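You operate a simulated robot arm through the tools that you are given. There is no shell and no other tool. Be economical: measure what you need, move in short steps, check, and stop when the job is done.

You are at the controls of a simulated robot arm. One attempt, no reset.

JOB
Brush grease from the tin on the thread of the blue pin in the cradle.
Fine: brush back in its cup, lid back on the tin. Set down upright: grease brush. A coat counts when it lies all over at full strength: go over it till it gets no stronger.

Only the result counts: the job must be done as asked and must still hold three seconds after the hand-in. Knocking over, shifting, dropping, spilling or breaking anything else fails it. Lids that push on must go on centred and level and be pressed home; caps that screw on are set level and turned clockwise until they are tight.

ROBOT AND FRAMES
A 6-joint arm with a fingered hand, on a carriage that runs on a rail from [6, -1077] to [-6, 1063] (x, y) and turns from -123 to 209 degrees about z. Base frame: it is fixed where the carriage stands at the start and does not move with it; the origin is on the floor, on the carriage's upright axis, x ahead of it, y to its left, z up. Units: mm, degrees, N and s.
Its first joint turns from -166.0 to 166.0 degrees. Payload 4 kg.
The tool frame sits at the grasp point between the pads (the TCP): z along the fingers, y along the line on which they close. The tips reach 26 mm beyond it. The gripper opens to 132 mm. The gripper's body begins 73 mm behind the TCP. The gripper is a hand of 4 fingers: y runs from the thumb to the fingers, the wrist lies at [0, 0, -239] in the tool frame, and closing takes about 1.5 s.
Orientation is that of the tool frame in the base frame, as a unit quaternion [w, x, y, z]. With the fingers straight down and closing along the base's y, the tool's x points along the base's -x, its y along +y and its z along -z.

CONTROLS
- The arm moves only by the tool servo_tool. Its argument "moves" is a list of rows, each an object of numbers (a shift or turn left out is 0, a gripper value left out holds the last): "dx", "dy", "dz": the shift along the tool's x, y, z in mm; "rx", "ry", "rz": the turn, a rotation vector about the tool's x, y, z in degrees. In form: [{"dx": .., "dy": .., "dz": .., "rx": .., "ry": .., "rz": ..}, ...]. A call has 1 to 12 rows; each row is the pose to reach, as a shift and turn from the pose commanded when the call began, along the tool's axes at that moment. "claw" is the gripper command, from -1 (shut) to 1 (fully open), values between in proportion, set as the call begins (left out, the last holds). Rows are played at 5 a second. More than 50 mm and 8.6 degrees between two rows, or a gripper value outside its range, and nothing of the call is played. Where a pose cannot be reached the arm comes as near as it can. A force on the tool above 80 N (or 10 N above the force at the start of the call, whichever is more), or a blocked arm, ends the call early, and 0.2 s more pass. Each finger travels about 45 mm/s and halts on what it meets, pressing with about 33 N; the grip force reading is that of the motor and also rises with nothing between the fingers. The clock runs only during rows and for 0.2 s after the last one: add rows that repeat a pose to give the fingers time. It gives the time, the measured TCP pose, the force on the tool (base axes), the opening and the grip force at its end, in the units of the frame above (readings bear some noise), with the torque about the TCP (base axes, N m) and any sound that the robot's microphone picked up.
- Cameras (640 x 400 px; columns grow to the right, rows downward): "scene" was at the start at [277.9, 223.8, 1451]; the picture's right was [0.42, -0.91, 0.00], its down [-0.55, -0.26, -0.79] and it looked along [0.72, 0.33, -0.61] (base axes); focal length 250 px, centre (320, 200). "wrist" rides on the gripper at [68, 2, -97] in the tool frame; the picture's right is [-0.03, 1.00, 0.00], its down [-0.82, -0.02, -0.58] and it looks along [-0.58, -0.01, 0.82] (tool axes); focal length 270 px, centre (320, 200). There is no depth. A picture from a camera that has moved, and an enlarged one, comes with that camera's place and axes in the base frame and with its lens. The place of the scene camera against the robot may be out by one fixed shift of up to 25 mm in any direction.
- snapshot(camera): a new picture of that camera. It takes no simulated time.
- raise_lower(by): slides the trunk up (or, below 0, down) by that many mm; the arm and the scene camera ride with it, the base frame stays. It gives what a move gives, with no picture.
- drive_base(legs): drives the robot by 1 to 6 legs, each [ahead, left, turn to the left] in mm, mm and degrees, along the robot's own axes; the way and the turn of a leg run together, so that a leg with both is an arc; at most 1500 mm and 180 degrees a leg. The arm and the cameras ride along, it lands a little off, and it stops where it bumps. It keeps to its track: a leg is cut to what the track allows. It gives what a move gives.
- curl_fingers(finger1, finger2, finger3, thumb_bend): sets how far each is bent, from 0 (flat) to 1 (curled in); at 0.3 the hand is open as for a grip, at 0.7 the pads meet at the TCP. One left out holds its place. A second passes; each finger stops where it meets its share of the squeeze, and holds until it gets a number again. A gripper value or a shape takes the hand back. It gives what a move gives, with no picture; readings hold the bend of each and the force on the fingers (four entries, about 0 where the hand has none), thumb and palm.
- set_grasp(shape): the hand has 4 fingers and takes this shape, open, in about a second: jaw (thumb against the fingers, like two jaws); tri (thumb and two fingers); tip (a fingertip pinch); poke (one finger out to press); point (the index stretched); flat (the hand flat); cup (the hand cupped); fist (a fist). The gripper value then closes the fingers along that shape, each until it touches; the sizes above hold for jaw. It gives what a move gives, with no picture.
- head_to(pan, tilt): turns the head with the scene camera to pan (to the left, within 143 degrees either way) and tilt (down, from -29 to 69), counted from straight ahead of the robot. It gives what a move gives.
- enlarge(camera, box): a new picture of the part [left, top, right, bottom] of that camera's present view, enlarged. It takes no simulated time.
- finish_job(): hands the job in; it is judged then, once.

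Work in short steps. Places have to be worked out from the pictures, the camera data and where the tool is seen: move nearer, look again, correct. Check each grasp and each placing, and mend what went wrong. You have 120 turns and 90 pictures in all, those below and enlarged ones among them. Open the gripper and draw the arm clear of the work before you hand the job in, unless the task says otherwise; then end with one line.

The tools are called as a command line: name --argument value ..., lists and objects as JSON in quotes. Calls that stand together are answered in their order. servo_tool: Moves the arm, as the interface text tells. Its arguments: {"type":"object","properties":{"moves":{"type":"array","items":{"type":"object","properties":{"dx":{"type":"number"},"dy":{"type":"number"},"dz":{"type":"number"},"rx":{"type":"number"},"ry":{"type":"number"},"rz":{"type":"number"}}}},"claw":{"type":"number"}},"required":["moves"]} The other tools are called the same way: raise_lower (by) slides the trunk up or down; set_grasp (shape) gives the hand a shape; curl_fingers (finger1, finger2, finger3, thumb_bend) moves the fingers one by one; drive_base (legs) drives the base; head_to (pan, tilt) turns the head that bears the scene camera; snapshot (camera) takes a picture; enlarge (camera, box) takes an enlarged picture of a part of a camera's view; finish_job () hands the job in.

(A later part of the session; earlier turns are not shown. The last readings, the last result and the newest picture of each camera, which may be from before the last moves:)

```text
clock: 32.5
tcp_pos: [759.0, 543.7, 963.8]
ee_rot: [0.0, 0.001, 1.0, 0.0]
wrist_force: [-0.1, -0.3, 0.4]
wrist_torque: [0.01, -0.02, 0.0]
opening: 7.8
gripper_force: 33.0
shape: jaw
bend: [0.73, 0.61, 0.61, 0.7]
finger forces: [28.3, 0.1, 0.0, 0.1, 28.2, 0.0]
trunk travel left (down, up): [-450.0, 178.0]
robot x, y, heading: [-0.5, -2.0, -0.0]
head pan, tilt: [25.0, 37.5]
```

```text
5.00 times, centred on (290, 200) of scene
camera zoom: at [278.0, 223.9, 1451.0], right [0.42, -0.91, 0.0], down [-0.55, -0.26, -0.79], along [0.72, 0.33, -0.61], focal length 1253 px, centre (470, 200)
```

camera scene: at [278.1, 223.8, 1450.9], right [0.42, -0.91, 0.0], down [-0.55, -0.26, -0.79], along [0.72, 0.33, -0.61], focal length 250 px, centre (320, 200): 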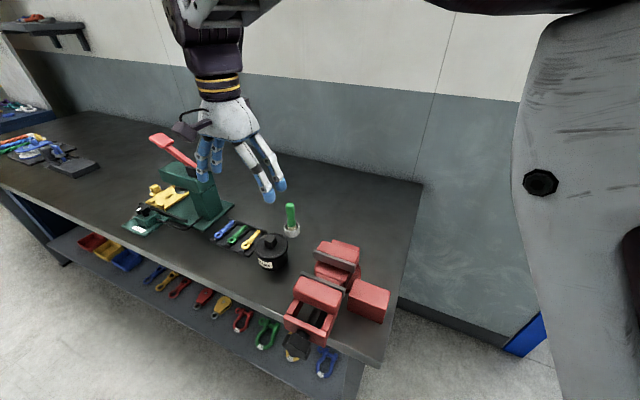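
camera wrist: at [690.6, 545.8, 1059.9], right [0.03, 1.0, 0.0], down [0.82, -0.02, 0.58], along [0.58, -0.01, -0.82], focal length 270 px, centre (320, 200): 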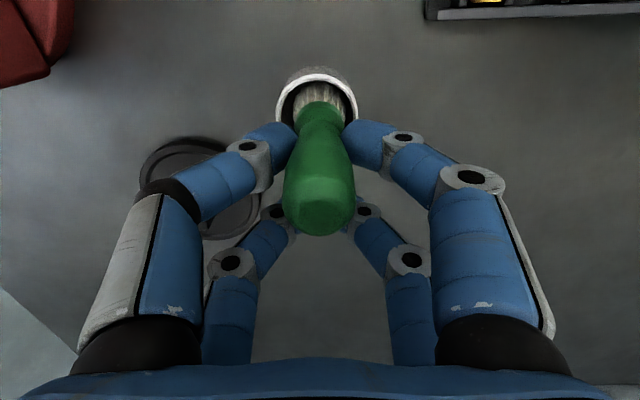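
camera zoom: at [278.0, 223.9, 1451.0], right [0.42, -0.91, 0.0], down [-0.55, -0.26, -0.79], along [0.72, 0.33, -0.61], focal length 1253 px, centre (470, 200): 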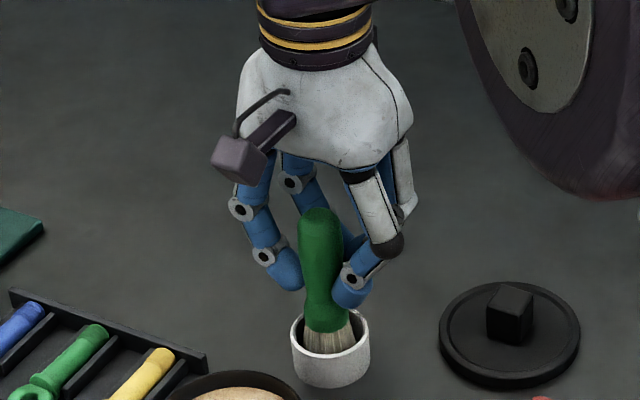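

The brush is held at the waist with 28 N each side. Its return pose is TCP (759, 543.6, 964). I lift it straight out.

servo_tool --moves '[{"dz": -8}, {"dz": -16}, {"dz": -26}, {"dz": -40}, {"dz": -60}, {"dz": -80}, {"dz": -100}, {"dz": -100}]'

snapshot --camera "wrist"

enlarge --camera "scene" --box '[200, 140, 340, 280]'

```text
clock: 34.3
tcp_pos: [758.4, 544.2, 1063.8]
ee_rot: [0.0, 0.001, 1.0, 0.0]
wrist_force: [0.5, 0.7, -1.4]
wrist_torque: [0.02, -0.02, -0.03]
opening: 7.8
gripper_force: 32.9
shape: jaw
bend: [0.73, 0.61, 0.61, 0.7]
finger forces: [28.2, 0.0, 0.0, 0.0, 28.2, 0.0]
trunk travel left (down, up): [-450.0, 178.0]
robot x, y, heading: [0.4, -6.8, -0.1]
head pan, tilt: [25.0, 37.5]
```

```text
53 pictures are left
camera wrist: at [689.8, 546.7, 1159.5], right [0.03, 1.0, 0.0], down [0.82, -0.02, 0.58], along [0.58, -0.01, -0.82], focal length 270 px, centre (320, 200)
```

wrist: 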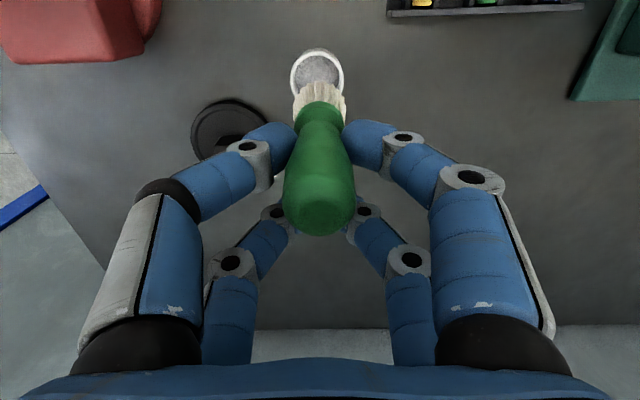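

```text
2.86 times, centred on (270, 210) of scene
camera zoom: at [278.0, 223.9, 1451.0], right [0.42, -0.91, 0.0], down [-0.55, -0.26, -0.79], along [0.72, 0.33, -0.61], focal length 716 px, centre (463, 171)
```

zoom: 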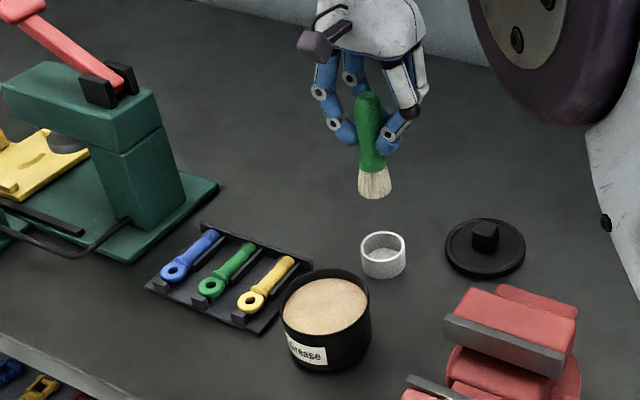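

The brush is out clean and upright. I carry it over the open tin centre (about 633, 538) and lower partway.

servo_tool --moves '[{"dx": 35, "dy": -2}, {"dx": 70, "dy": -4}, {"dx": 104, "dy": -5}, {"dx": 104, "dy": -5}, {"dx": 104, "dy": -5, "dz": 15}, {"dx": 104, "dy": -5, "dz": 30}, {"dx": 104, "dy": -5, "dz": 30}]'

snapshot --camera "wrist"

enlarge --camera "scene" --box '[220, 170, 320, 280]'

```text
clock: 35.9
tcp_pos: [654.1, 536.1, 1033.3]
ee_rot: [0.0, 0.0, 1.0, 0.0]
wrist_force: [0.4, 0.5, -0.4]
wrist_torque: [0.0, 0.0, -0.02]
opening: 7.6
gripper_force: 33.3
shape: jaw
bend: [0.73, 0.61, 0.61, 0.7]
finger forces: [28.2, 0.0, 0.1, 0.1, 28.1, 0.0]
trunk travel left (down, up): [-450.0, 178.0]
robot x, y, heading: [3.3, 3.0, 0.2]
head pan, tilt: [25.0, 37.5]
```

```text
51 pictures are left
camera wrist: at [585.9, 538.9, 1128.8], right [0.03, 1.0, 0.0], down [0.82, -0.02, 0.58], along [0.58, -0.01, -0.82], focal length 270 px, centre (320, 200)
```

wrist: 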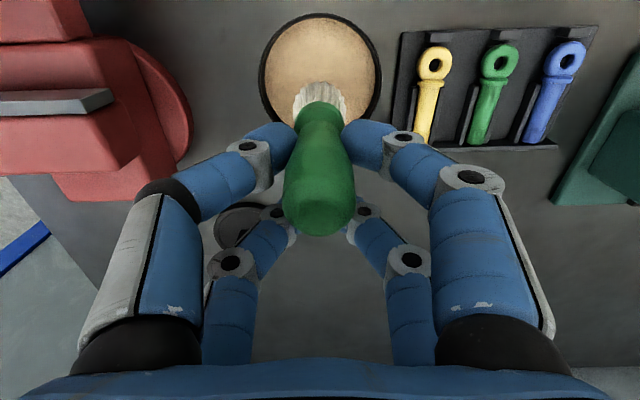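

```text
3.64 times, centred on (270, 225) of scene
camera zoom: at [277.9, 223.8, 1451.0], right [0.42, -0.91, 0.0], down [-0.55, -0.26, -0.79], along [0.72, 0.33, -0.61], focal length 911 px, centre (502, 109)
```

zoom: 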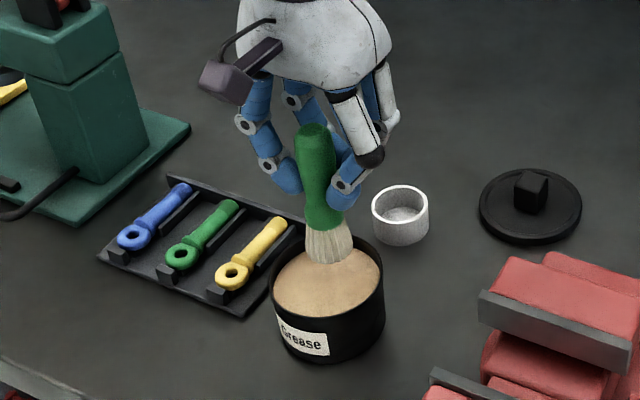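

The brush is centred over the tin with its tip maybe 15–25 mm above the grease. I lower 22 mm slowly.

servo_tool --moves '[{"dz": 6}, {"dz": 12}, {"dz": 17}, {"dz": 22}, {"dz": 22}]'

enlarge --camera "scene" --box '[240, 190, 300, 280]'

```text
clock: 37.1
tcp_pos: [654.1, 537.7, 1010.5]
ee_rot: [0.0, 0.0, 1.0, 0.0]
wrist_force: [-0.1, 0.9, -0.3]
wrist_torque: [0.03, -0.01, 0.0]
opening: 7.4
gripper_force: 33.6
shape: jaw
bend: [0.73, 0.61, 0.61, 0.7]
finger forces: [28.2, 0.0, 0.0, 0.0, 28.2, 0.0]
trunk travel left (down, up): [-450.0, 178.0]
robot x, y, heading: [3.4, 2.8, 0.0]
head pan, tilt: [25.0, 37.5]
```

```text
4.44 times, centred on (270, 235) of scene
camera zoom: at [277.9, 223.8, 1451.0], right [0.42, -0.91, 0.0], down [-0.55, -0.26, -0.79], along [0.72, 0.33, -0.61], focal length 1114 px, centre (542, 44)
```

zoom: 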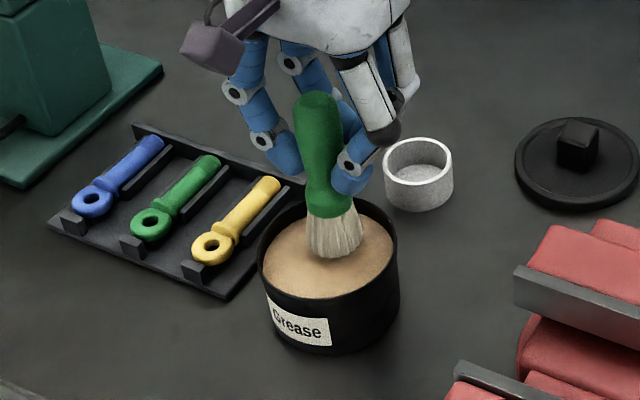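

The tip is at or just above the grease. I go 12 mm deeper with small side strokes.

servo_tool --moves '[{"dz": 6}, {"dz": 12}, {"dx": 6, "dz": 12}, {"dx": 0, "dy": 6, "dz": 12}, {"dx": -6, "dy": 0, "dz": 12}, {"dy": -6, "dz": 12}, {"dz": 12}]'

enlarge --camera "scene" --box '[240, 190, 300, 280]'

```text
clock: 38.7
tcp_pos: [655.1, 536.5, 1000.3]
ee_rot: [0.0, 0.0, 1.0, 0.0]
wrist_force: [0.6, -2.0, 15.4]
wrist_torque: [-0.21, 0.23, 0.02]
opening: 8.7
gripper_force: 33.0
shape: jaw
bend: [0.74, 0.61, 0.61, 0.71]
finger forces: [32.6, 0.1, 0.0, 0.0, 34.2, 0.0]
trunk travel left (down, up): [-450.0, 178.0]
robot x, y, heading: [-5.0, -1.3, -0.2]
head pan, tilt: [25.0, 37.5]
```

```text
4.44 times, centred on (270, 235) of scene
camera zoom: at [277.7, 223.2, 1451.1], right [0.42, -0.91, 0.0], down [-0.55, -0.26, -0.79], along [0.72, 0.33, -0.61], focal length 1114 px, centre (542, 44)
```

zoom: 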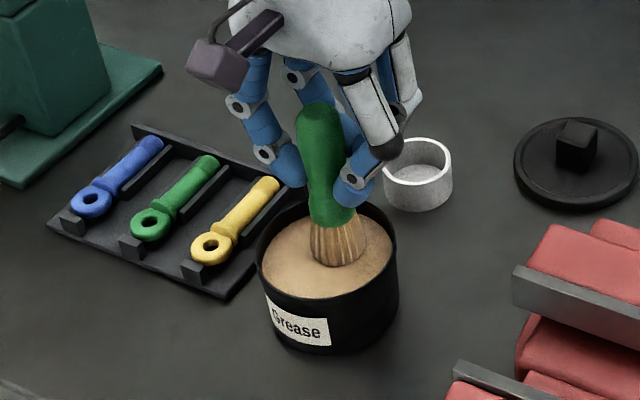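

The bristles are loaded (now tan), and the grease surface is met at TCP z≈1001. The blue thread is near (686, 727, 900), which is beyond good reach, so I raise the brush, swing it to −y, then drive 200 mm left.

servo_tool --moves '[{"dz": -12}, {"dz": -30}, {"dz": -60}, {"dz": -100}, {"dz": -130}, {"dy": -40, "dz": -130}, {"dy": -80, "dz": -130}, {"dy": -120, "dz": -130}, {"dy": -120, "dz": -130}]'

drive_base --legs '[[0, 200, 0]]'

snapshot --camera "scene"

```text
clock: 40.7
tcp_pos: [654.4, 420.1, 1129.6]
ee_rot: [0.001, 0.0, 1.0, 0.0]
wrist_force: [-0.2, 0.1, -0.6]
wrist_torque: [0.0, -0.03, 0.01]
opening: 8.6
gripper_force: 33.1
shape: jaw
bend: [0.74, 0.61, 0.61, 0.71]
finger forces: [31.1, 0.0, 0.0, 0.1, 31.1, 0.0]
trunk travel left (down, up): [-450.0, 178.0]
robot x, y, heading: [2.9, 3.3, -0.2]
head pan, tilt: [25.0, 37.5]
```

```text
clock: 42.3
tcp_pos: [652.5, 621.6, 1129.9]
ee_rot: [0.0, -0.002, 1.0, 0.0]
wrist_force: [-0.1, -0.2, -0.9]
wrist_torque: [0.02, -0.01, -0.01]
opening: 8.6
gripper_force: 33.0
shape: jaw
bend: [0.74, 0.61, 0.61, 0.71]
finger forces: [31.0, 0.0, 0.0, 0.0, 31.0, 0.0]
trunk travel left (down, up): [-450.0, 178.0]
robot x, y, heading: [-2.2, 196.7, 0.3]
head pan, tilt: [25.0, 37.5]
```

```text
47 pictures are left
camera scene: at [276.0, 423.8, 1451.0], right [0.43, -0.91, 0.0], down [-0.55, -0.26, -0.79], along [0.72, 0.34, -0.61], focal length 250 px, centre (320, 200)
```

scene: 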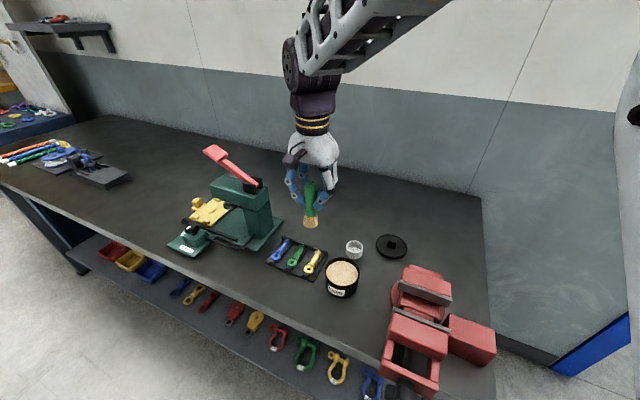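

Now I approach over the tray, stopping high to view the blue thread and the press clearance.

servo_tool --moves '[{"dx": -15, "dy": 30}, {"dx": -30, "dy": 60}, {"dx": -45, "dy": 85}, {"dx": -45, "dy": 85, "dz": 20}, {"dx": -45, "dy": 85, "dz": 40}, {"dx": -45, "dy": 85, "dz": 40}]'

snapshot --camera "wrist"

enlarge --camera "scene" --box '[200, 150, 360, 280]'

```text
clock: 43.7
tcp_pos: [695.3, 706.4, 1088.2]
ee_rot: [0.0, -0.002, 1.0, 0.001]
wrist_force: [-0.3, 0.1, 0.0]
wrist_torque: [-0.03, 0.02, 0.02]
opening: 8.7
gripper_force: 33.2
shape: jaw
bend: [0.74, 0.61, 0.61, 0.71]
finger forces: [30.6, 0.1, 0.0, 0.1, 30.8, 0.0]
trunk travel left (down, up): [-450.0, 178.0]
robot x, y, heading: [1.2, 198.9, 0.3]
head pan, tilt: [25.0, 37.5]
```

```text
46 pictures are left
camera wrist: at [627.4, 709.4, 1184.8], right [0.02, 1.0, 0.0], down [0.82, -0.02, 0.58], along [0.58, -0.01, -0.82], focal length 270 px, centre (320, 200)
```

wrist: 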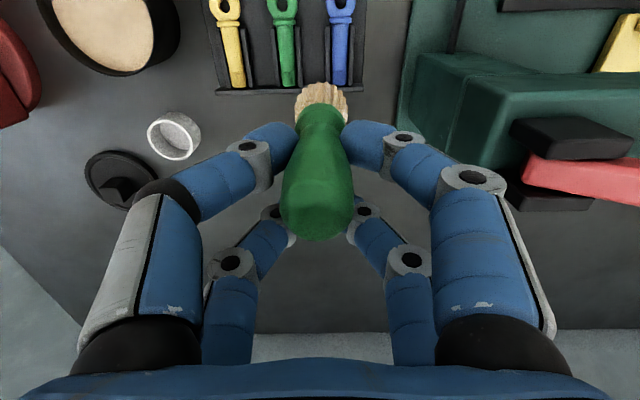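

```text
3.08 times, centred on (280, 215) of scene
camera zoom: at [276.0, 423.8, 1451.0], right [0.43, -0.91, 0.0], down [-0.55, -0.26, -0.79], along [0.72, 0.34, -0.61], focal length 771 px, centre (443, 154)
```

zoom: 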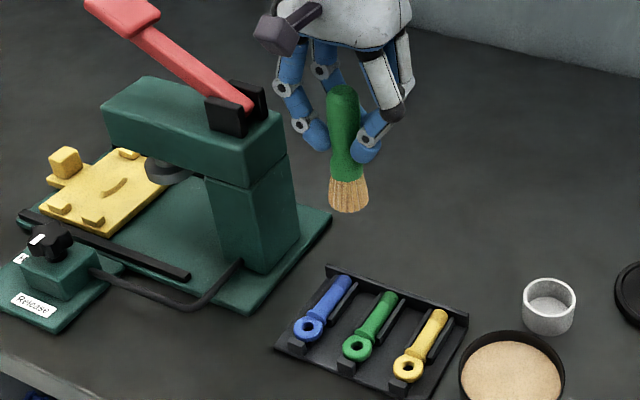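

The thread centre is near (683, 730, 895), and the press arm side is at y≈800, tight for the wide side of the hand. I rotate the hand 90° about vertical (rz +90) so its wide side lies along x, with the brush on the press side.

servo_tool --moves '[{"rz": 8.4}, {"rz": 16.8}, {"rz": 25.2}, {"rz": 33.6}, {"rz": 42}, {"rz": 50.4}, {"rz": 58.8}, {"rz": 67.2}, {"rz": 75.6}, {"rz": 84}, {"rz": 90}, {"rz": 90}]'

snapshot --camera "wrist"

enlarge --camera "scene" --box '[200, 150, 360, 280]'

```text
clock: 46.3
tcp_pos: [696.7, 706.9, 1089.5]
ee_rot: [0.0, 0.707, 0.708, -0.001]
wrist_force: [-0.4, -0.1, -1.4]
wrist_torque: [-0.02, -0.01, 0.02]
opening: 8.2
gripper_force: 32.9
shape: jaw
bend: [0.74, 0.61, 0.61, 0.71]
finger forces: [30.7, 0.0, 0.0, 0.0, 30.8, 0.0]
trunk travel left (down, up): [-450.0, 178.0]
robot x, y, heading: [0.4, 197.9, 0.2]
head pan, tilt: [25.0, 37.5]
```

```text
44 pictures are left
camera wrist: at [698.2, 775.9, 1185.4], right [1.0, -0.02, 0.0], down [-0.02, -0.82, 0.58], along [-0.01, -0.58, -0.82], focal length 270 px, centre (320, 200)
```

wrist: 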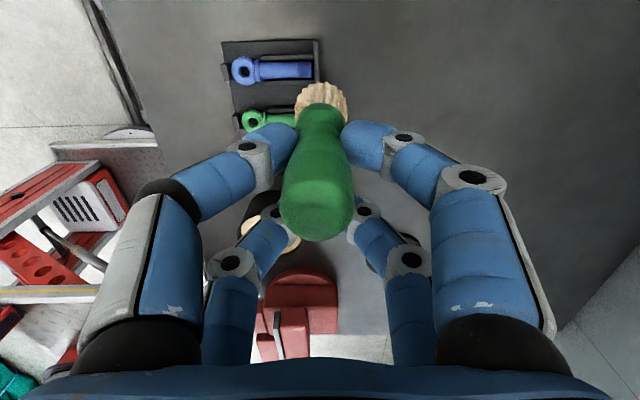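

```text
3.08 times, centred on (280, 215) of scene
camera zoom: at [276.0, 423.8, 1451.0], right [0.43, -0.91, 0.0], down [-0.55, -0.26, -0.79], along [0.72, 0.34, -0.61], focal length 771 px, centre (443, 154)
```

zoom: 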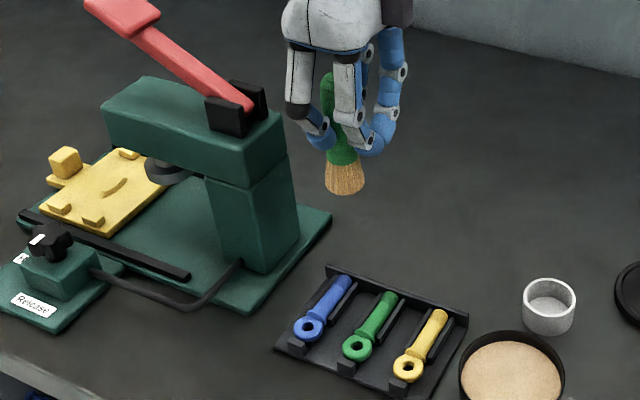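

The blue pin is now in clear view just beyond the bristles. I enlarge to find the thread extent.

enlarge --camera "wrist" --box '[210, 30, 370, 130]'

```text
4.00 times, centred on (290, 80) of wrist
camera zoom: at [698.2, 775.9, 1185.4], right [1.0, -0.02, 0.0], down [-0.02, -0.82, 0.58], along [-0.01, -0.58, -0.82], focal length 1081 px, centre (440, 680)
```

zoom: 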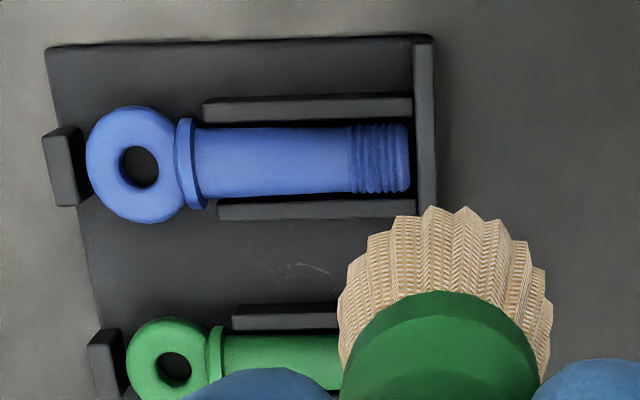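

The thread runs about 14 mm long, centred at (683, 728), pin radius about 8 mm. I centre the brush over it and lower to z≈1012.

servo_tool --moves '[{"dy": -14}, {"dy": -14, "dz": 30}, {"dy": -14, "dz": 60}, {"dy": -14, "dz": 77}, {"dy": -14, "dz": 77}]'

enlarge --camera "wrist" --box '[210, 0, 450, 150]'

enlarge --camera "scene" --box '[240, 190, 340, 280]'

```text
clock: 47.5
tcp_pos: [682.0, 708.3, 1011.6]
ee_rot: [0.001, 0.705, 0.709, 0.0]
wrist_force: [-1.1, -0.4, 0.0]
wrist_torque: [-0.01, 0.01, -0.02]
opening: 8.5
gripper_force: 33.0
shape: jaw
bend: [0.74, 0.61, 0.61, 0.71]
finger forces: [30.6, 0.0, 0.0, 0.1, 30.6, 0.0]
trunk travel left (down, up): [-450.0, 178.0]
robot x, y, heading: [-3.4, 200.3, 0.3]
head pan, tilt: [25.0, 37.5]
```

```text
2.67 times, centred on (330, 75) of wrist
camera zoom: at [684.0, 775.7, 1108.2], right [1.0, -0.02, 0.0], down [-0.02, -0.82, 0.58], along [-0.01, -0.58, -0.82], focal length 721 px, centre (293, 533)
```

zoom: 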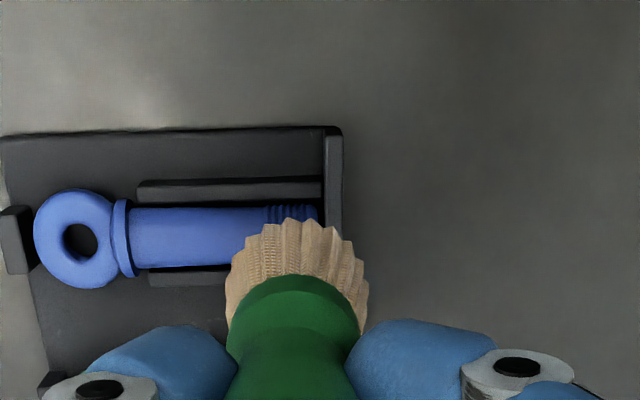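

```text
4.44 times, centred on (290, 235) of scene
camera zoom: at [276.0, 423.8, 1451.0], right [0.43, -0.91, 0.0], down [-0.55, -0.26, -0.79], along [0.72, 0.34, -0.61], focal length 1114 px, centre (453, 44)
```

zoom: 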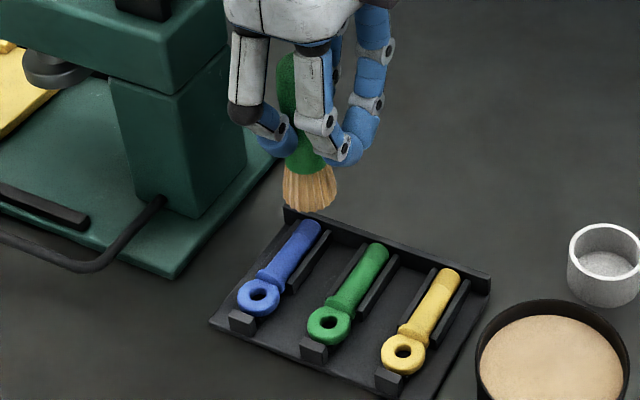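

Tip still roughly 15–20 mm above. I lower 12 mm and check.

servo_tool --moves '[{"dz": 4}, {"dz": 8}, {"dz": 12}, {"dz": 12}]'

enlarge --camera "scene" --box '[260, 210, 320, 260]'

enlarge --camera "wrist" --box '[210, 0, 450, 150]'

```text
clock: 48.5
tcp_pos: [682.4, 706.3, 1000.5]
ee_rot: [0.0, 0.706, 0.708, -0.001]
wrist_force: [0.0, 0.8, -0.5]
wrist_torque: [0.0, -0.02, -0.01]
opening: 8.7
gripper_force: 32.9
shape: jaw
bend: [0.74, 0.61, 0.61, 0.71]
finger forces: [30.5, 0.0, 0.0, 0.1, 30.6, 0.1]
trunk travel left (down, up): [-450.0, 178.0]
robot x, y, heading: [0.6, 200.7, 0.1]
head pan, tilt: [25.0, 37.5]
```

```text
8.00 times, centred on (290, 235) of scene
camera zoom: at [276.0, 423.8, 1451.0], right [0.43, -0.91, 0.0], down [-0.55, -0.26, -0.79], along [0.72, 0.34, -0.61], focal length 2004 px, centre (560, -80)
```

zoom: 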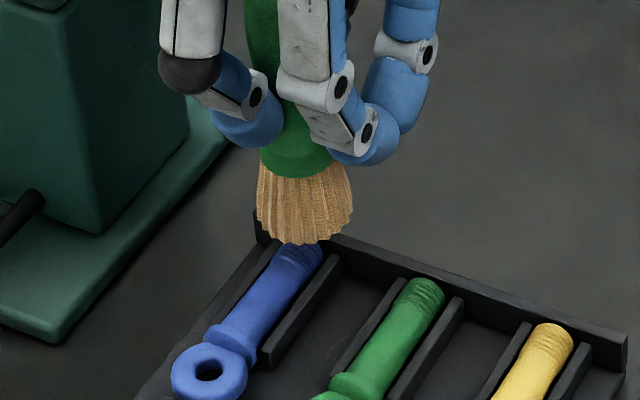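

```text
2.67 times, centred on (330, 75) of wrist
camera zoom: at [683.8, 775.5, 1097.1], right [1.0, -0.02, 0.0], down [-0.02, -0.82, 0.58], along [-0.01, -0.58, -0.82], focal length 721 px, centre (293, 533)
```

zoom: 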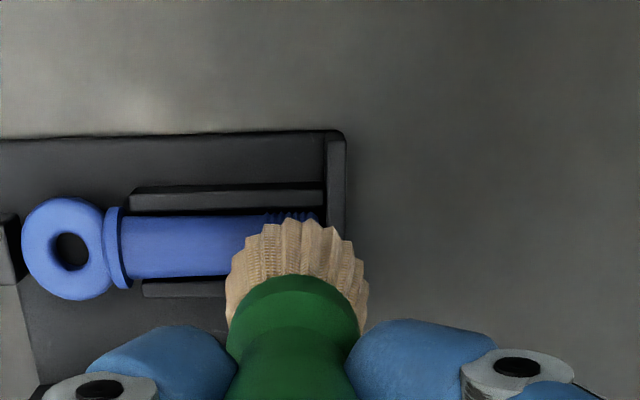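

Everything is lined up in both views. I lower up to 10 mm more, watching for contact.

servo_tool --moves '[{"dz": 3}, {"dz": 6}, {"dz": 8}, {"dz": 10}, {"dz": 10}]'

enlarge --camera "scene" --box '[260, 210, 320, 260]'

```text
clock: 49.7
tcp_pos: [682.2, 706.3, 991.9]
ee_rot: [-0.001, 0.706, 0.708, 0.0]
wrist_force: [-0.9, 1.1, -0.9]
wrist_torque: [-0.02, 0.02, -0.01]
opening: 8.8
gripper_force: 33.2
shape: jaw
bend: [0.74, 0.61, 0.61, 0.71]
finger forces: [30.6, 0.1, 0.0, 0.1, 30.6, 0.0]
trunk travel left (down, up): [-450.0, 178.0]
robot x, y, heading: [-3.2, 198.7, 0.1]
head pan, tilt: [25.0, 37.5]
```

```text
8.00 times, centred on (290, 235) of scene
camera zoom: at [276.0, 423.8, 1451.0], right [0.43, -0.91, 0.0], down [-0.55, -0.26, -0.79], along [0.72, 0.34, -0.61], focal length 2004 px, centre (560, -80)
```

zoom: 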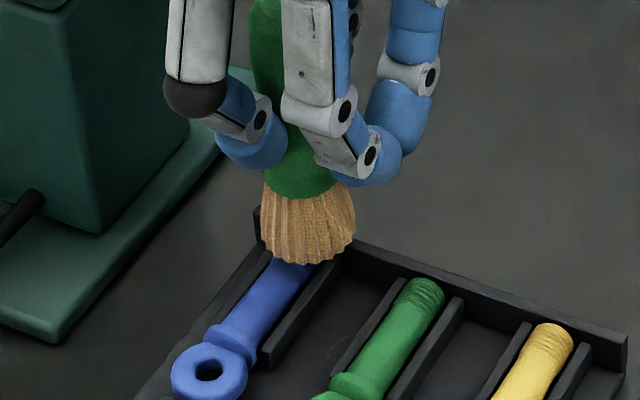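

No contact yet, and the tip is very near. I continue down in 2 mm steps.

servo_tool --moves '[{"dz": 2}, {"dz": 4}, {"dz": 6}, {"dz": 6}]'

enlarge --camera "scene" --box '[260, 210, 320, 260]'

```text
clock: 50.7
tcp_pos: [682.2, 706.5, 984.9]
ee_rot: [0.0, 0.706, 0.708, 0.0]
wrist_force: [0.3, -0.3, -1.2]
wrist_torque: [0.02, 0.01, 0.04]
opening: 8.6
gripper_force: 32.8
shape: jaw
bend: [0.74, 0.61, 0.61, 0.71]
finger forces: [30.5, 0.1, 0.0, 0.1, 30.5, 0.0]
trunk travel left (down, up): [-450.0, 178.0]
robot x, y, heading: [-0.8, 196.1, 0.2]
head pan, tilt: [25.0, 37.5]
```

```text
8.00 times, centred on (290, 235) of scene
camera zoom: at [276.0, 423.8, 1451.0], right [0.43, -0.91, 0.0], down [-0.55, -0.26, -0.79], along [0.72, 0.34, -0.61], focal length 2004 px, centre (560, -80)
```

zoom: 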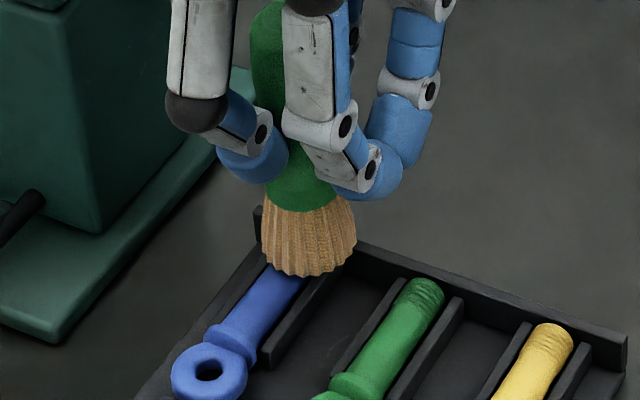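

Still no force. I go down another 6 mm in small steps.

servo_tool --moves '[{"dz": 1.5}, {"dz": 3}, {"dz": 4.5}, {"dz": 6}, {"dz": 6}]'

enlarge --camera "wrist" --box '[210, 0, 450, 150]'

```text
clock: 51.9
tcp_pos: [683.7, 706.0, 980.2]
ee_rot: [0.001, 0.706, 0.708, 0.002]
wrist_force: [-0.7, -0.4, 13.4]
wrist_torque: [0.22, 0.05, 0.0]
opening: 8.7
gripper_force: 32.8
shape: jaw
bend: [0.74, 0.61, 0.61, 0.71]
finger forces: [32.6, 0.0, 0.0, 0.0, 31.6, 0.0]
trunk travel left (down, up): [-450.0, 178.0]
robot x, y, heading: [0.1, 198.1, 0.3]
head pan, tilt: [25.0, 37.5]
```

```text
2.67 times, centred on (330, 75) of wrist
camera zoom: at [685.2, 775.1, 1076.7], right [1.0, -0.02, 0.0], down [-0.02, -0.82, 0.58], along [-0.01, -0.58, -0.82], focal length 721 px, centre (293, 533)
```

zoom: 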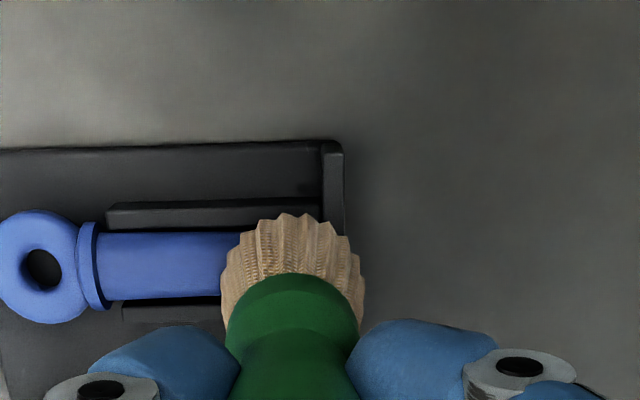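

Contact at TCP z≈980 with 13 N. I stroke along the thread and across it at this light pressure.

servo_tool --moves '[{"dy": -4}, {"dy": -8}, {"dy": -4}, {"dy": 0}, {"dy": 4}, {"dy": 0, "dx": 3}, {"dy": -6, "dx": 3}, {"dy": 3, "dx": 3}, {"dy": 3, "dx": -3}, {"dy": -6, "dx": -3}, {"dy": 0, "dx": -3}, {"dy": 0}]'

servo_tool --moves '[{"dz": -10}, {"dz": -30}, {"dz": -45}, {"dx": -20, "dz": -50}, {"dx": -40, "dz": -50}, {"dx": -40, "dz": -50}]'

enlarge --camera "wrist" --box '[210, 0, 370, 100]'

enlarge --camera "scene" --box '[260, 210, 320, 260]'

```text
clock: 54.5
tcp_pos: [682.3, 706.7, 980.0]
ee_rot: [0.0, 0.706, 0.708, 0.0]
wrist_force: [-3.6, -1.5, 15.4]
wrist_torque: [0.25, 0.18, 0.1]
opening: 9.7
gripper_force: 33.2
shape: jaw
bend: [0.74, 0.61, 0.61, 0.72]
finger forces: [31.9, 0.1, 0.0, 0.0, 36.1, 0.1]
trunk travel left (down, up): [-450.0, 178.0]
robot x, y, heading: [-1.0, 198.9, 0.1]
head pan, tilt: [25.0, 37.5]
```

```text
clock: 55.9
tcp_pos: [683.9, 668.5, 1029.7]
ee_rot: [-0.001, 0.706, 0.708, 0.0]
wrist_force: [-1.0, 0.0, -0.4]
wrist_torque: [0.0, 0.02, 0.01]
opening: 9.3
gripper_force: 32.4
shape: jaw
bend: [0.74, 0.61, 0.61, 0.72]
finger forces: [30.2, 0.1, 0.0, 0.0, 30.3, 0.1]
trunk travel left (down, up): [-450.0, 178.0]
robot x, y, heading: [0.3, 202.0, 0.2]
head pan, tilt: [25.0, 37.5]
```

```text
4.00 times, centred on (290, 50) of wrist
camera zoom: at [684.8, 737.0, 1126.3], right [1.0, -0.02, 0.0], down [-0.02, -0.82, 0.58], along [-0.01, -0.58, -0.82], focal length 1081 px, centre (440, 800)
```

zoom: 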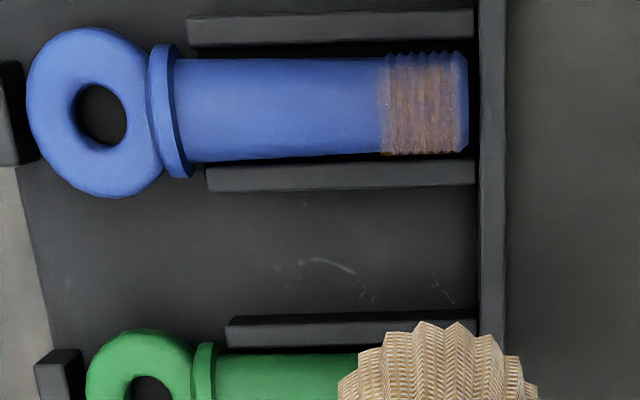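

```text
8.00 times, centred on (290, 235) of scene
camera zoom: at [276.0, 423.8, 1451.0], right [0.43, -0.91, 0.0], down [-0.55, -0.26, -0.79], along [0.72, 0.34, -0.61], focal length 2004 px, centre (560, -80)
```

zoom: 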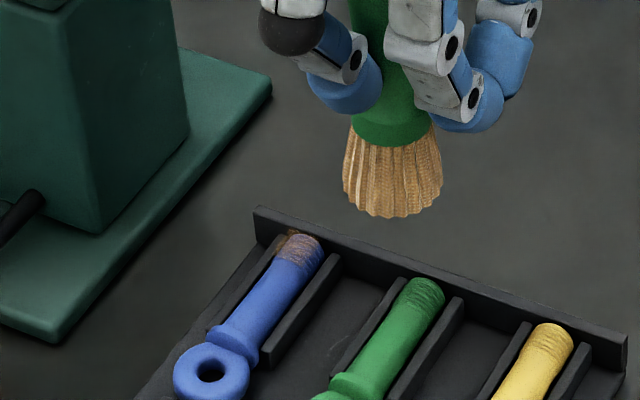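

The thread has taken a coat, but blue still shows through, so it's not full strength. I go back and stroke more, a touch further toward the end.

servo_tool --moves '[{"dx": 20}, {"dx": 40}, {"dx": 40, "dz": 20}, {"dx": 40, "dz": 40}, {"dx": 40, "dz": 47}, {"dx": 40, "dz": 50}, {"dx": 40, "dz": 50}]'

servo_tool --moves '[{"dy": -3}, {"dy": -6}, {"dy": -3}, {"dy": 0}, {"dy": 3}, {"dy": 5}, {"dy": 2}, {"dy": -2}, {"dy": -5}, {"dy": -2}, {"dy": 2}, {"dy": 4}]'

servo_tool --moves '[{"dy": -3, "dx": 2}, {"dy": -6, "dx": 4}, {"dy": -3, "dx": 4}, {"dy": 0, "dx": 4}, {"dy": 0, "dx": 2}, {"dy": 0, "dx": -2}, {"dy": -3, "dx": -4}, {"dy": -6, "dx": -4}, {"dy": -3, "dx": -4}, {"dy": 0, "dx": -4}, {"dy": -3, "dx": 0}, {"dy": -4, "dx": 0}]'

servo_tool --moves '[{"dz": -10}, {"dz": -30}, {"dz": -45}, {"dx": -20, "dz": -50}, {"dx": -40, "dz": -50}, {"dx": -40, "dz": -50}]'

enlarge --camera "wrist" --box '[270, 0, 350, 60]'

```text
clock: 57.5
tcp_pos: [682.2, 707.3, 980.2]
ee_rot: [0.0, 0.706, 0.708, 0.001]
wrist_force: [-0.4, 0.9, 11.1]
wrist_torque: [0.14, 0.05, 0.03]
opening: 9.3
gripper_force: 32.8
shape: jaw
bend: [0.74, 0.61, 0.61, 0.72]
finger forces: [30.4, 0.1, 0.0, 0.0, 31.6, 0.0]
trunk travel left (down, up): [-450.0, 178.0]
robot x, y, heading: [-2.5, 197.8, 0.1]
head pan, tilt: [25.0, 37.5]
```

```text
clock: 60.1
tcp_pos: [685.7, 706.8, 979.8]
ee_rot: [0.0, 0.706, 0.708, 0.0]
wrist_force: [-4.1, -1.3, 16.6]
wrist_torque: [0.3, 0.3, 0.1]
opening: 9.5
gripper_force: 32.5
shape: jaw
bend: [0.74, 0.61, 0.61, 0.72]
finger forces: [31.5, 0.0, 0.0, 0.0, 36.7, 0.0]
trunk travel left (down, up): [-450.0, 178.0]
robot x, y, heading: [2.8, 200.2, 0.4]
head pan, tilt: [25.0, 37.5]
```

```text
clock: 62.7
tcp_pos: [683.6, 706.5, 979.5]
ee_rot: [0.0, 0.706, 0.708, 0.0]
wrist_force: [-0.4, -0.4, 13.0]
wrist_torque: [0.21, -0.02, -0.01]
opening: 9.1
gripper_force: 33.1
shape: jaw
bend: [0.74, 0.61, 0.61, 0.72]
finger forces: [31.7, 0.0, 0.1, 0.1, 33.1, 0.0]
trunk travel left (down, up): [-450.0, 178.0]
robot x, y, heading: [-2.1, 198.8, 0.2]
head pan, tilt: [25.0, 37.5]
```

```text
clock: 64.1
tcp_pos: [683.6, 667.9, 1030.3]
ee_rot: [0.0, 0.705, 0.709, 0.001]
wrist_force: [0.3, -0.1, -0.4]
wrist_torque: [-0.04, -0.01, 0.0]
opening: 9.0
gripper_force: 32.7
shape: jaw
bend: [0.74, 0.61, 0.61, 0.71]
finger forces: [30.2, 0.1, 0.0, 0.0, 30.3, 0.1]
trunk travel left (down, up): [-450.0, 178.0]
robot x, y, heading: [-1.5, 200.1, -0.0]
head pan, tilt: [25.0, 37.5]
```

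```text
6.67 times, centred on (310, 30) of wrist
camera zoom: at [685.8, 736.2, 1125.1], right [1.0, -0.02, 0.0], down [-0.02, -0.82, 0.58], along [-0.01, -0.58, -0.82], focal length 1802 px, centre (387, 1333)
```

zoom: 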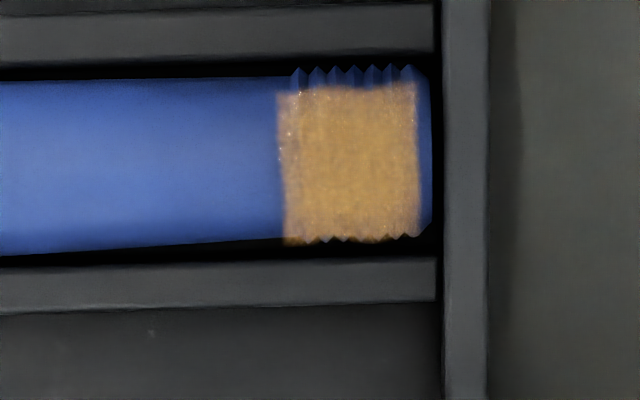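

The coat is now much stronger. To be sure it's full and covers the +y flank, I do another round with more side travel and compare.

servo_tool --moves '[{"dx": 22}, {"dx": 45}, {"dx": 45, "dz": 20}, {"dx": 45, "dz": 40}, {"dx": 45, "dz": 47}, {"dx": 45, "dz": 50}, {"dx": 45, "dz": 51}]'

servo_tool --moves '[{"dy": -3}, {"dy": -5}, {"dy": -2}, {"dy": 2}, {"dy": 5}, {"dy": 2, "dx": 2}, {"dy": -2, "dx": 3}, {"dy": -5, "dx": 3}, {"dy": -2, "dx": 3}, {"dy": 2, "dx": 3}, {"dy": 4, "dx": 2}, {"dy": 0}]'

servo_tool --moves '[{"dx": -3, "dy": -3}, {"dx": -6, "dy": -5}, {"dx": -6, "dy": 0}, {"dx": -6, "dy": 5}, {"dx": -9, "dy": 2}, {"dx": -9, "dy": -4}, {"dx": -7, "dy": 0}, {"dx": -5, "dy": 4}, {"dx": -5, "dy": -4}, {"dx": -5, "dy": 0}, {"dx": -5, "dy": 4}, {"dx": -5}]'

servo_tool --moves '[{"dz": -10}, {"dz": -30}, {"dz": -45}, {"dx": -20, "dz": -50}, {"dx": -40, "dz": -50}, {"dx": -40, "dz": -50}]'

enlarge --camera "wrist" --box '[270, 0, 350, 60]'

enlarge --camera "scene" --box '[260, 220, 310, 260]'

```text
clock: 65.7
tcp_pos: [683.0, 712.3, 979.4]
ee_rot: [0.0, 0.706, 0.708, 0.002]
wrist_force: [1.0, 0.0, 12.9]
wrist_torque: [0.2, -0.06, 0.0]
opening: 9.1
gripper_force: 32.9
shape: jaw
bend: [0.74, 0.61, 0.61, 0.72]
finger forces: [32.2, 0.0, 0.0, 0.1, 30.5, 0.0]
trunk travel left (down, up): [-450.0, 178.0]
robot x, y, heading: [-3.7, 199.2, -0.0]
head pan, tilt: [25.0, 37.5]
```

```text
clock: 68.3
tcp_pos: [682.5, 710.9, 978.9]
ee_rot: [0.001, 0.706, 0.708, 0.0]
wrist_force: [-3.1, 0.4, 17.9]
wrist_torque: [0.33, 0.12, 0.01]
opening: 9.4
gripper_force: 32.5
shape: jaw
bend: [0.74, 0.61, 0.61, 0.72]
finger forces: [31.8, 0.0, 0.1, 0.0, 35.6, 0.0]
trunk travel left (down, up): [-450.0, 178.0]
robot x, y, heading: [-0.5, 197.2, 0.3]
head pan, tilt: [25.0, 37.5]
```

```text
clock: 70.9
tcp_pos: [680.8, 705.7, 977.9]
ee_rot: [0.0, 0.706, 0.709, 0.0]
wrist_force: [-2.3, -0.7, 17.7]
wrist_torque: [0.31, 0.07, 0.07]
opening: 9.3
gripper_force: 32.9
shape: jaw
bend: [0.74, 0.61, 0.61, 0.72]
finger forces: [31.9, 0.1, 0.0, 0.0, 35.1, 0.0]
trunk travel left (down, up): [-450.0, 178.0]
robot x, y, heading: [-2.9, 195.7, 0.4]
head pan, tilt: [25.0, 37.5]
```

```text
clock: 72.3
tcp_pos: [683.5, 666.8, 1027.9]
ee_rot: [0.0, 0.706, 0.708, 0.0]
wrist_force: [-0.4, 0.2, -1.0]
wrist_torque: [-0.02, 0.0, -0.01]
opening: 8.9
gripper_force: 33.5
shape: jaw
bend: [0.74, 0.61, 0.61, 0.72]
finger forces: [29.8, 0.0, 0.0, 0.0, 30.0, 0.1]
trunk travel left (down, up): [-450.0, 178.0]
robot x, y, heading: [-0.3, 200.9, 0.2]
head pan, tilt: [25.0, 37.5]
```

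```text
6.67 times, centred on (310, 30) of wrist
camera zoom: at [684.5, 736.0, 1122.9], right [1.0, -0.02, 0.0], down [-0.02, -0.82, 0.58], along [-0.01, -0.58, -0.82], focal length 1802 px, centre (387, 1333)
```

zoom: 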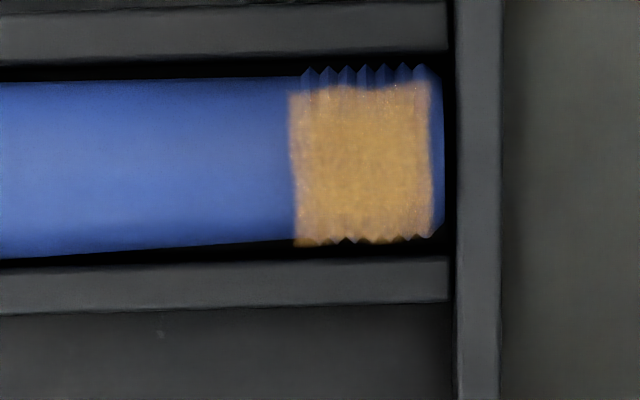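

```text
10.00 times, centred on (285, 240) of scene
camera zoom: at [276.0, 423.8, 1451.0], right [0.43, -0.91, 0.0], down [-0.55, -0.26, -0.79], along [0.72, 0.34, -0.61], focal length 2505 px, centre (670, -200)
```

zoom: 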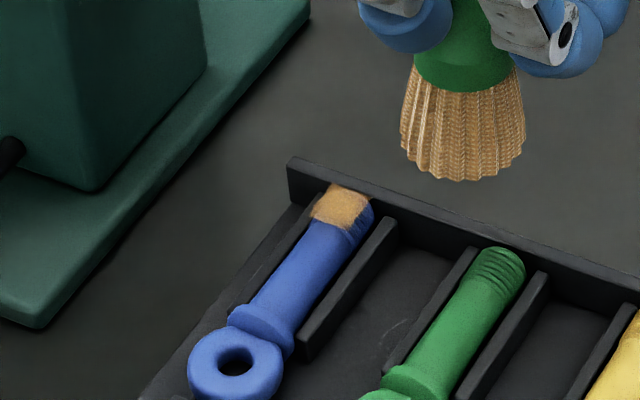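

No visible change between the last two rounds, so the coat is saturated. I raise and rotate back −90° to return the brush.

servo_tool --moves '[{"dz": -40, "dx": -10}, {"dz": -60, "dx": -20, "rz": -8}, {"dz": -60, "dx": -20, "rz": -16.5}, {"dz": -60, "dx": -20, "rz": -25}, {"dz": -60, "dx": -20, "rz": -33.5}, {"dz": -60, "dx": -20, "rz": -42}, {"dz": -60, "dx": -20, "rz": -50.5}, {"dz": -60, "dx": -20, "rz": -59}, {"dz": -60, "dx": -20, "rz": -67.5}, {"dz": -60, "dx": -20, "rz": -76}, {"dz": -60, "dx": -20, "rz": -84.5}, {"dz": -60, "dx": -20, "rz": -90}]'

servo_tool --moves '[{}]'

```text
clock: 74.9
tcp_pos: [681.2, 647.1, 1087.6]
ee_rot: [0.0, -0.004, 1.0, 0.0]
wrist_force: [0.3, 0.2, -0.1]
wrist_torque: [0.0, -0.02, 0.03]
opening: 9.1
gripper_force: 33.0
shape: jaw
bend: [0.74, 0.61, 0.61, 0.72]
finger forces: [29.7, 0.0, 0.1, 0.0, 29.9, 0.0]
trunk travel left (down, up): [-450.0, 178.0]
robot x, y, heading: [-2.0, 200.4, 0.1]
head pan, tilt: [25.0, 37.5]
```

```text
clock: 75.3
tcp_pos: [682.1, 645.8, 1087.2]
ee_rot: [0.0, -0.003, 1.0, -0.001]
wrist_force: [0.0, 0.8, -1.0]
wrist_torque: [0.01, -0.02, -0.01]
opening: 9.0
gripper_force: 32.9
shape: jaw
bend: [0.74, 0.61, 0.61, 0.72]
finger forces: [29.7, 0.0, 0.0, 0.0, 29.9, 0.0]
trunk travel left (down, up): [-450.0, 178.0]
robot x, y, heading: [-3.6, 199.3, 0.2]
head pan, tilt: [25.0, 37.5]
```

Now I carry the brush above the cup at (759, 543.6, 1064) and check alignment.

servo_tool --moves '[{"dx": -20, "dy": -26}, {"dx": -40, "dy": -52}, {"dx": -60, "dy": -78}, {"dx": -77, "dy": -102}, {"dx": -77, "dy": -102, "dz": 23}, {"dx": -77, "dy": -102, "dz": 23}]'

snapshot --camera "wrist"

enlarge --camera "scene" --box '[300, 170, 420, 290]'

```text
clock: 76.7
tcp_pos: [758.3, 544.6, 1064.6]
ee_rot: [0.0, -0.001, 1.0, 0.001]
wrist_force: [0.1, -0.4, -0.7]
wrist_torque: [-0.03, -0.03, -0.03]
opening: 8.9
gripper_force: 32.7
shape: jaw
bend: [0.74, 0.61, 0.61, 0.72]
finger forces: [29.6, 0.0, 0.0, 0.1, 29.7, 0.1]
trunk travel left (down, up): [-450.0, 178.0]
robot x, y, heading: [-1.9, 201.1, 0.1]
head pan, tilt: [25.0, 37.5]
```

```text
29 pictures are left
camera wrist: at [691.1, 546.9, 1160.8], right [0.02, 1.0, 0.0], down [0.82, -0.02, 0.58], along [0.58, -0.01, -0.82], focal length 270 px, centre (320, 200)
```

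wrist: 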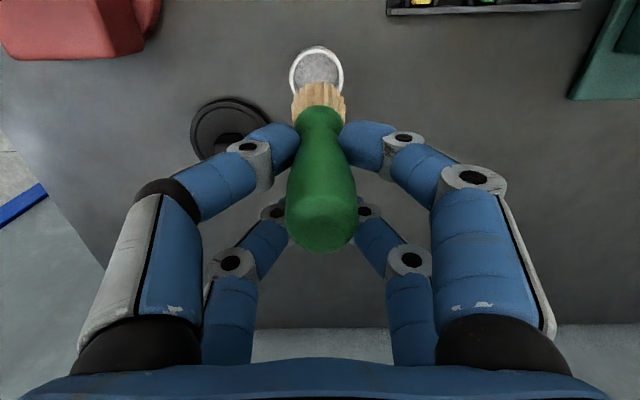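

```text
3.33 times, centred on (360, 230) of scene
camera zoom: at [276.0, 423.8, 1451.0], right [0.43, -0.91, 0.0], down [-0.55, -0.26, -0.79], along [0.72, 0.34, -0.61], focal length 835 px, centre (187, 100)
```

zoom: 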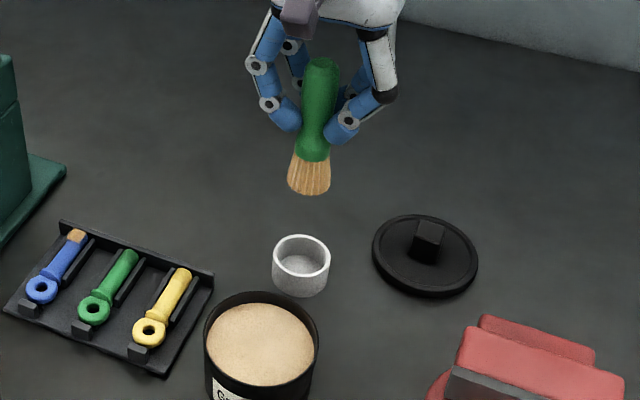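

The brush hangs vertical and seems to have slid up about 5 mm in the grip, and the cup is where it was. I lower into the cup to just above the floor.

servo_tool --moves '[{"dx": -0.5, "dy": -0.5, "dz": 25}, {"dx": -0.5, "dy": -0.5, "dz": 45}, {"dx": -0.5, "dy": -0.5, "dz": 60}, {"dx": -0.5, "dy": -0.5, "dz": 70}, {"dx": -0.5, "dy": -0.5, "dz": 70}]'

enlarge --camera "scene" --box '[320, 200, 390, 260]'

enlarge --camera "wrist" --box '[250, 40, 390, 140]'

```text
clock: 77.9
tcp_pos: [761.3, 544.1, 994.0]
ee_rot: [0.0, -0.002, 1.0, 0.0]
wrist_force: [0.9, -0.2, -1.1]
wrist_torque: [0.01, -0.01, 0.01]
opening: 9.0
gripper_force: 33.2
shape: jaw
bend: [0.74, 0.61, 0.61, 0.72]
finger forces: [29.4, 0.0, 0.1, 0.0, 29.7, 0.0]
trunk travel left (down, up): [-450.0, 178.0]
robot x, y, heading: [0.1, 202.5, 0.3]
head pan, tilt: [25.0, 37.5]
```

```text
6.67 times, centred on (355, 230) of scene
camera zoom: at [276.0, 423.8, 1451.0], right [0.43, -0.91, 0.0], down [-0.55, -0.26, -0.79], along [0.72, 0.34, -0.61], focal length 1670 px, centre (87, 0)
```

zoom: 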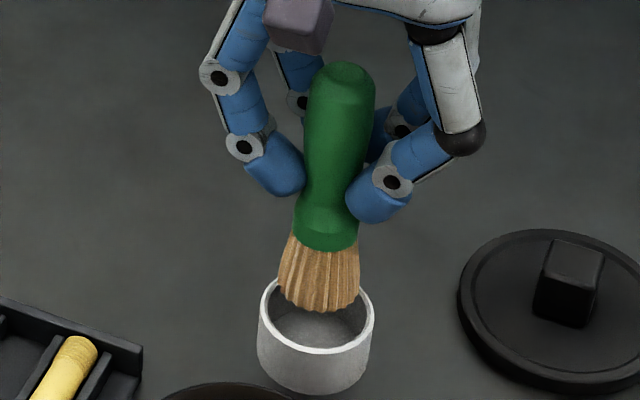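

```text
4.00 times, centred on (320, 90) of wrist
camera zoom: at [693.1, 546.3, 1090.6], right [0.02, 1.0, 0.0], down [0.82, -0.02, 0.58], along [0.58, -0.01, -0.82], focal length 1081 px, centre (320, 640)
```

zoom: 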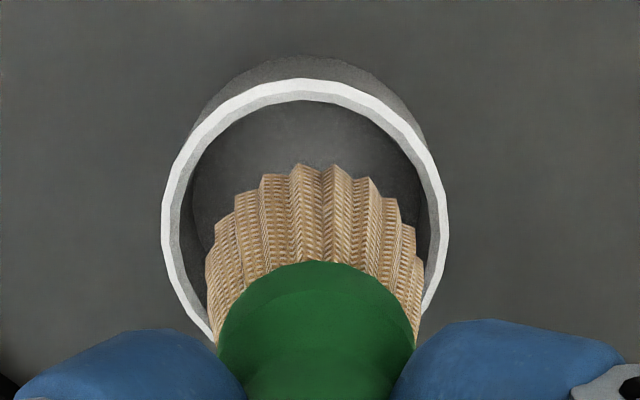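

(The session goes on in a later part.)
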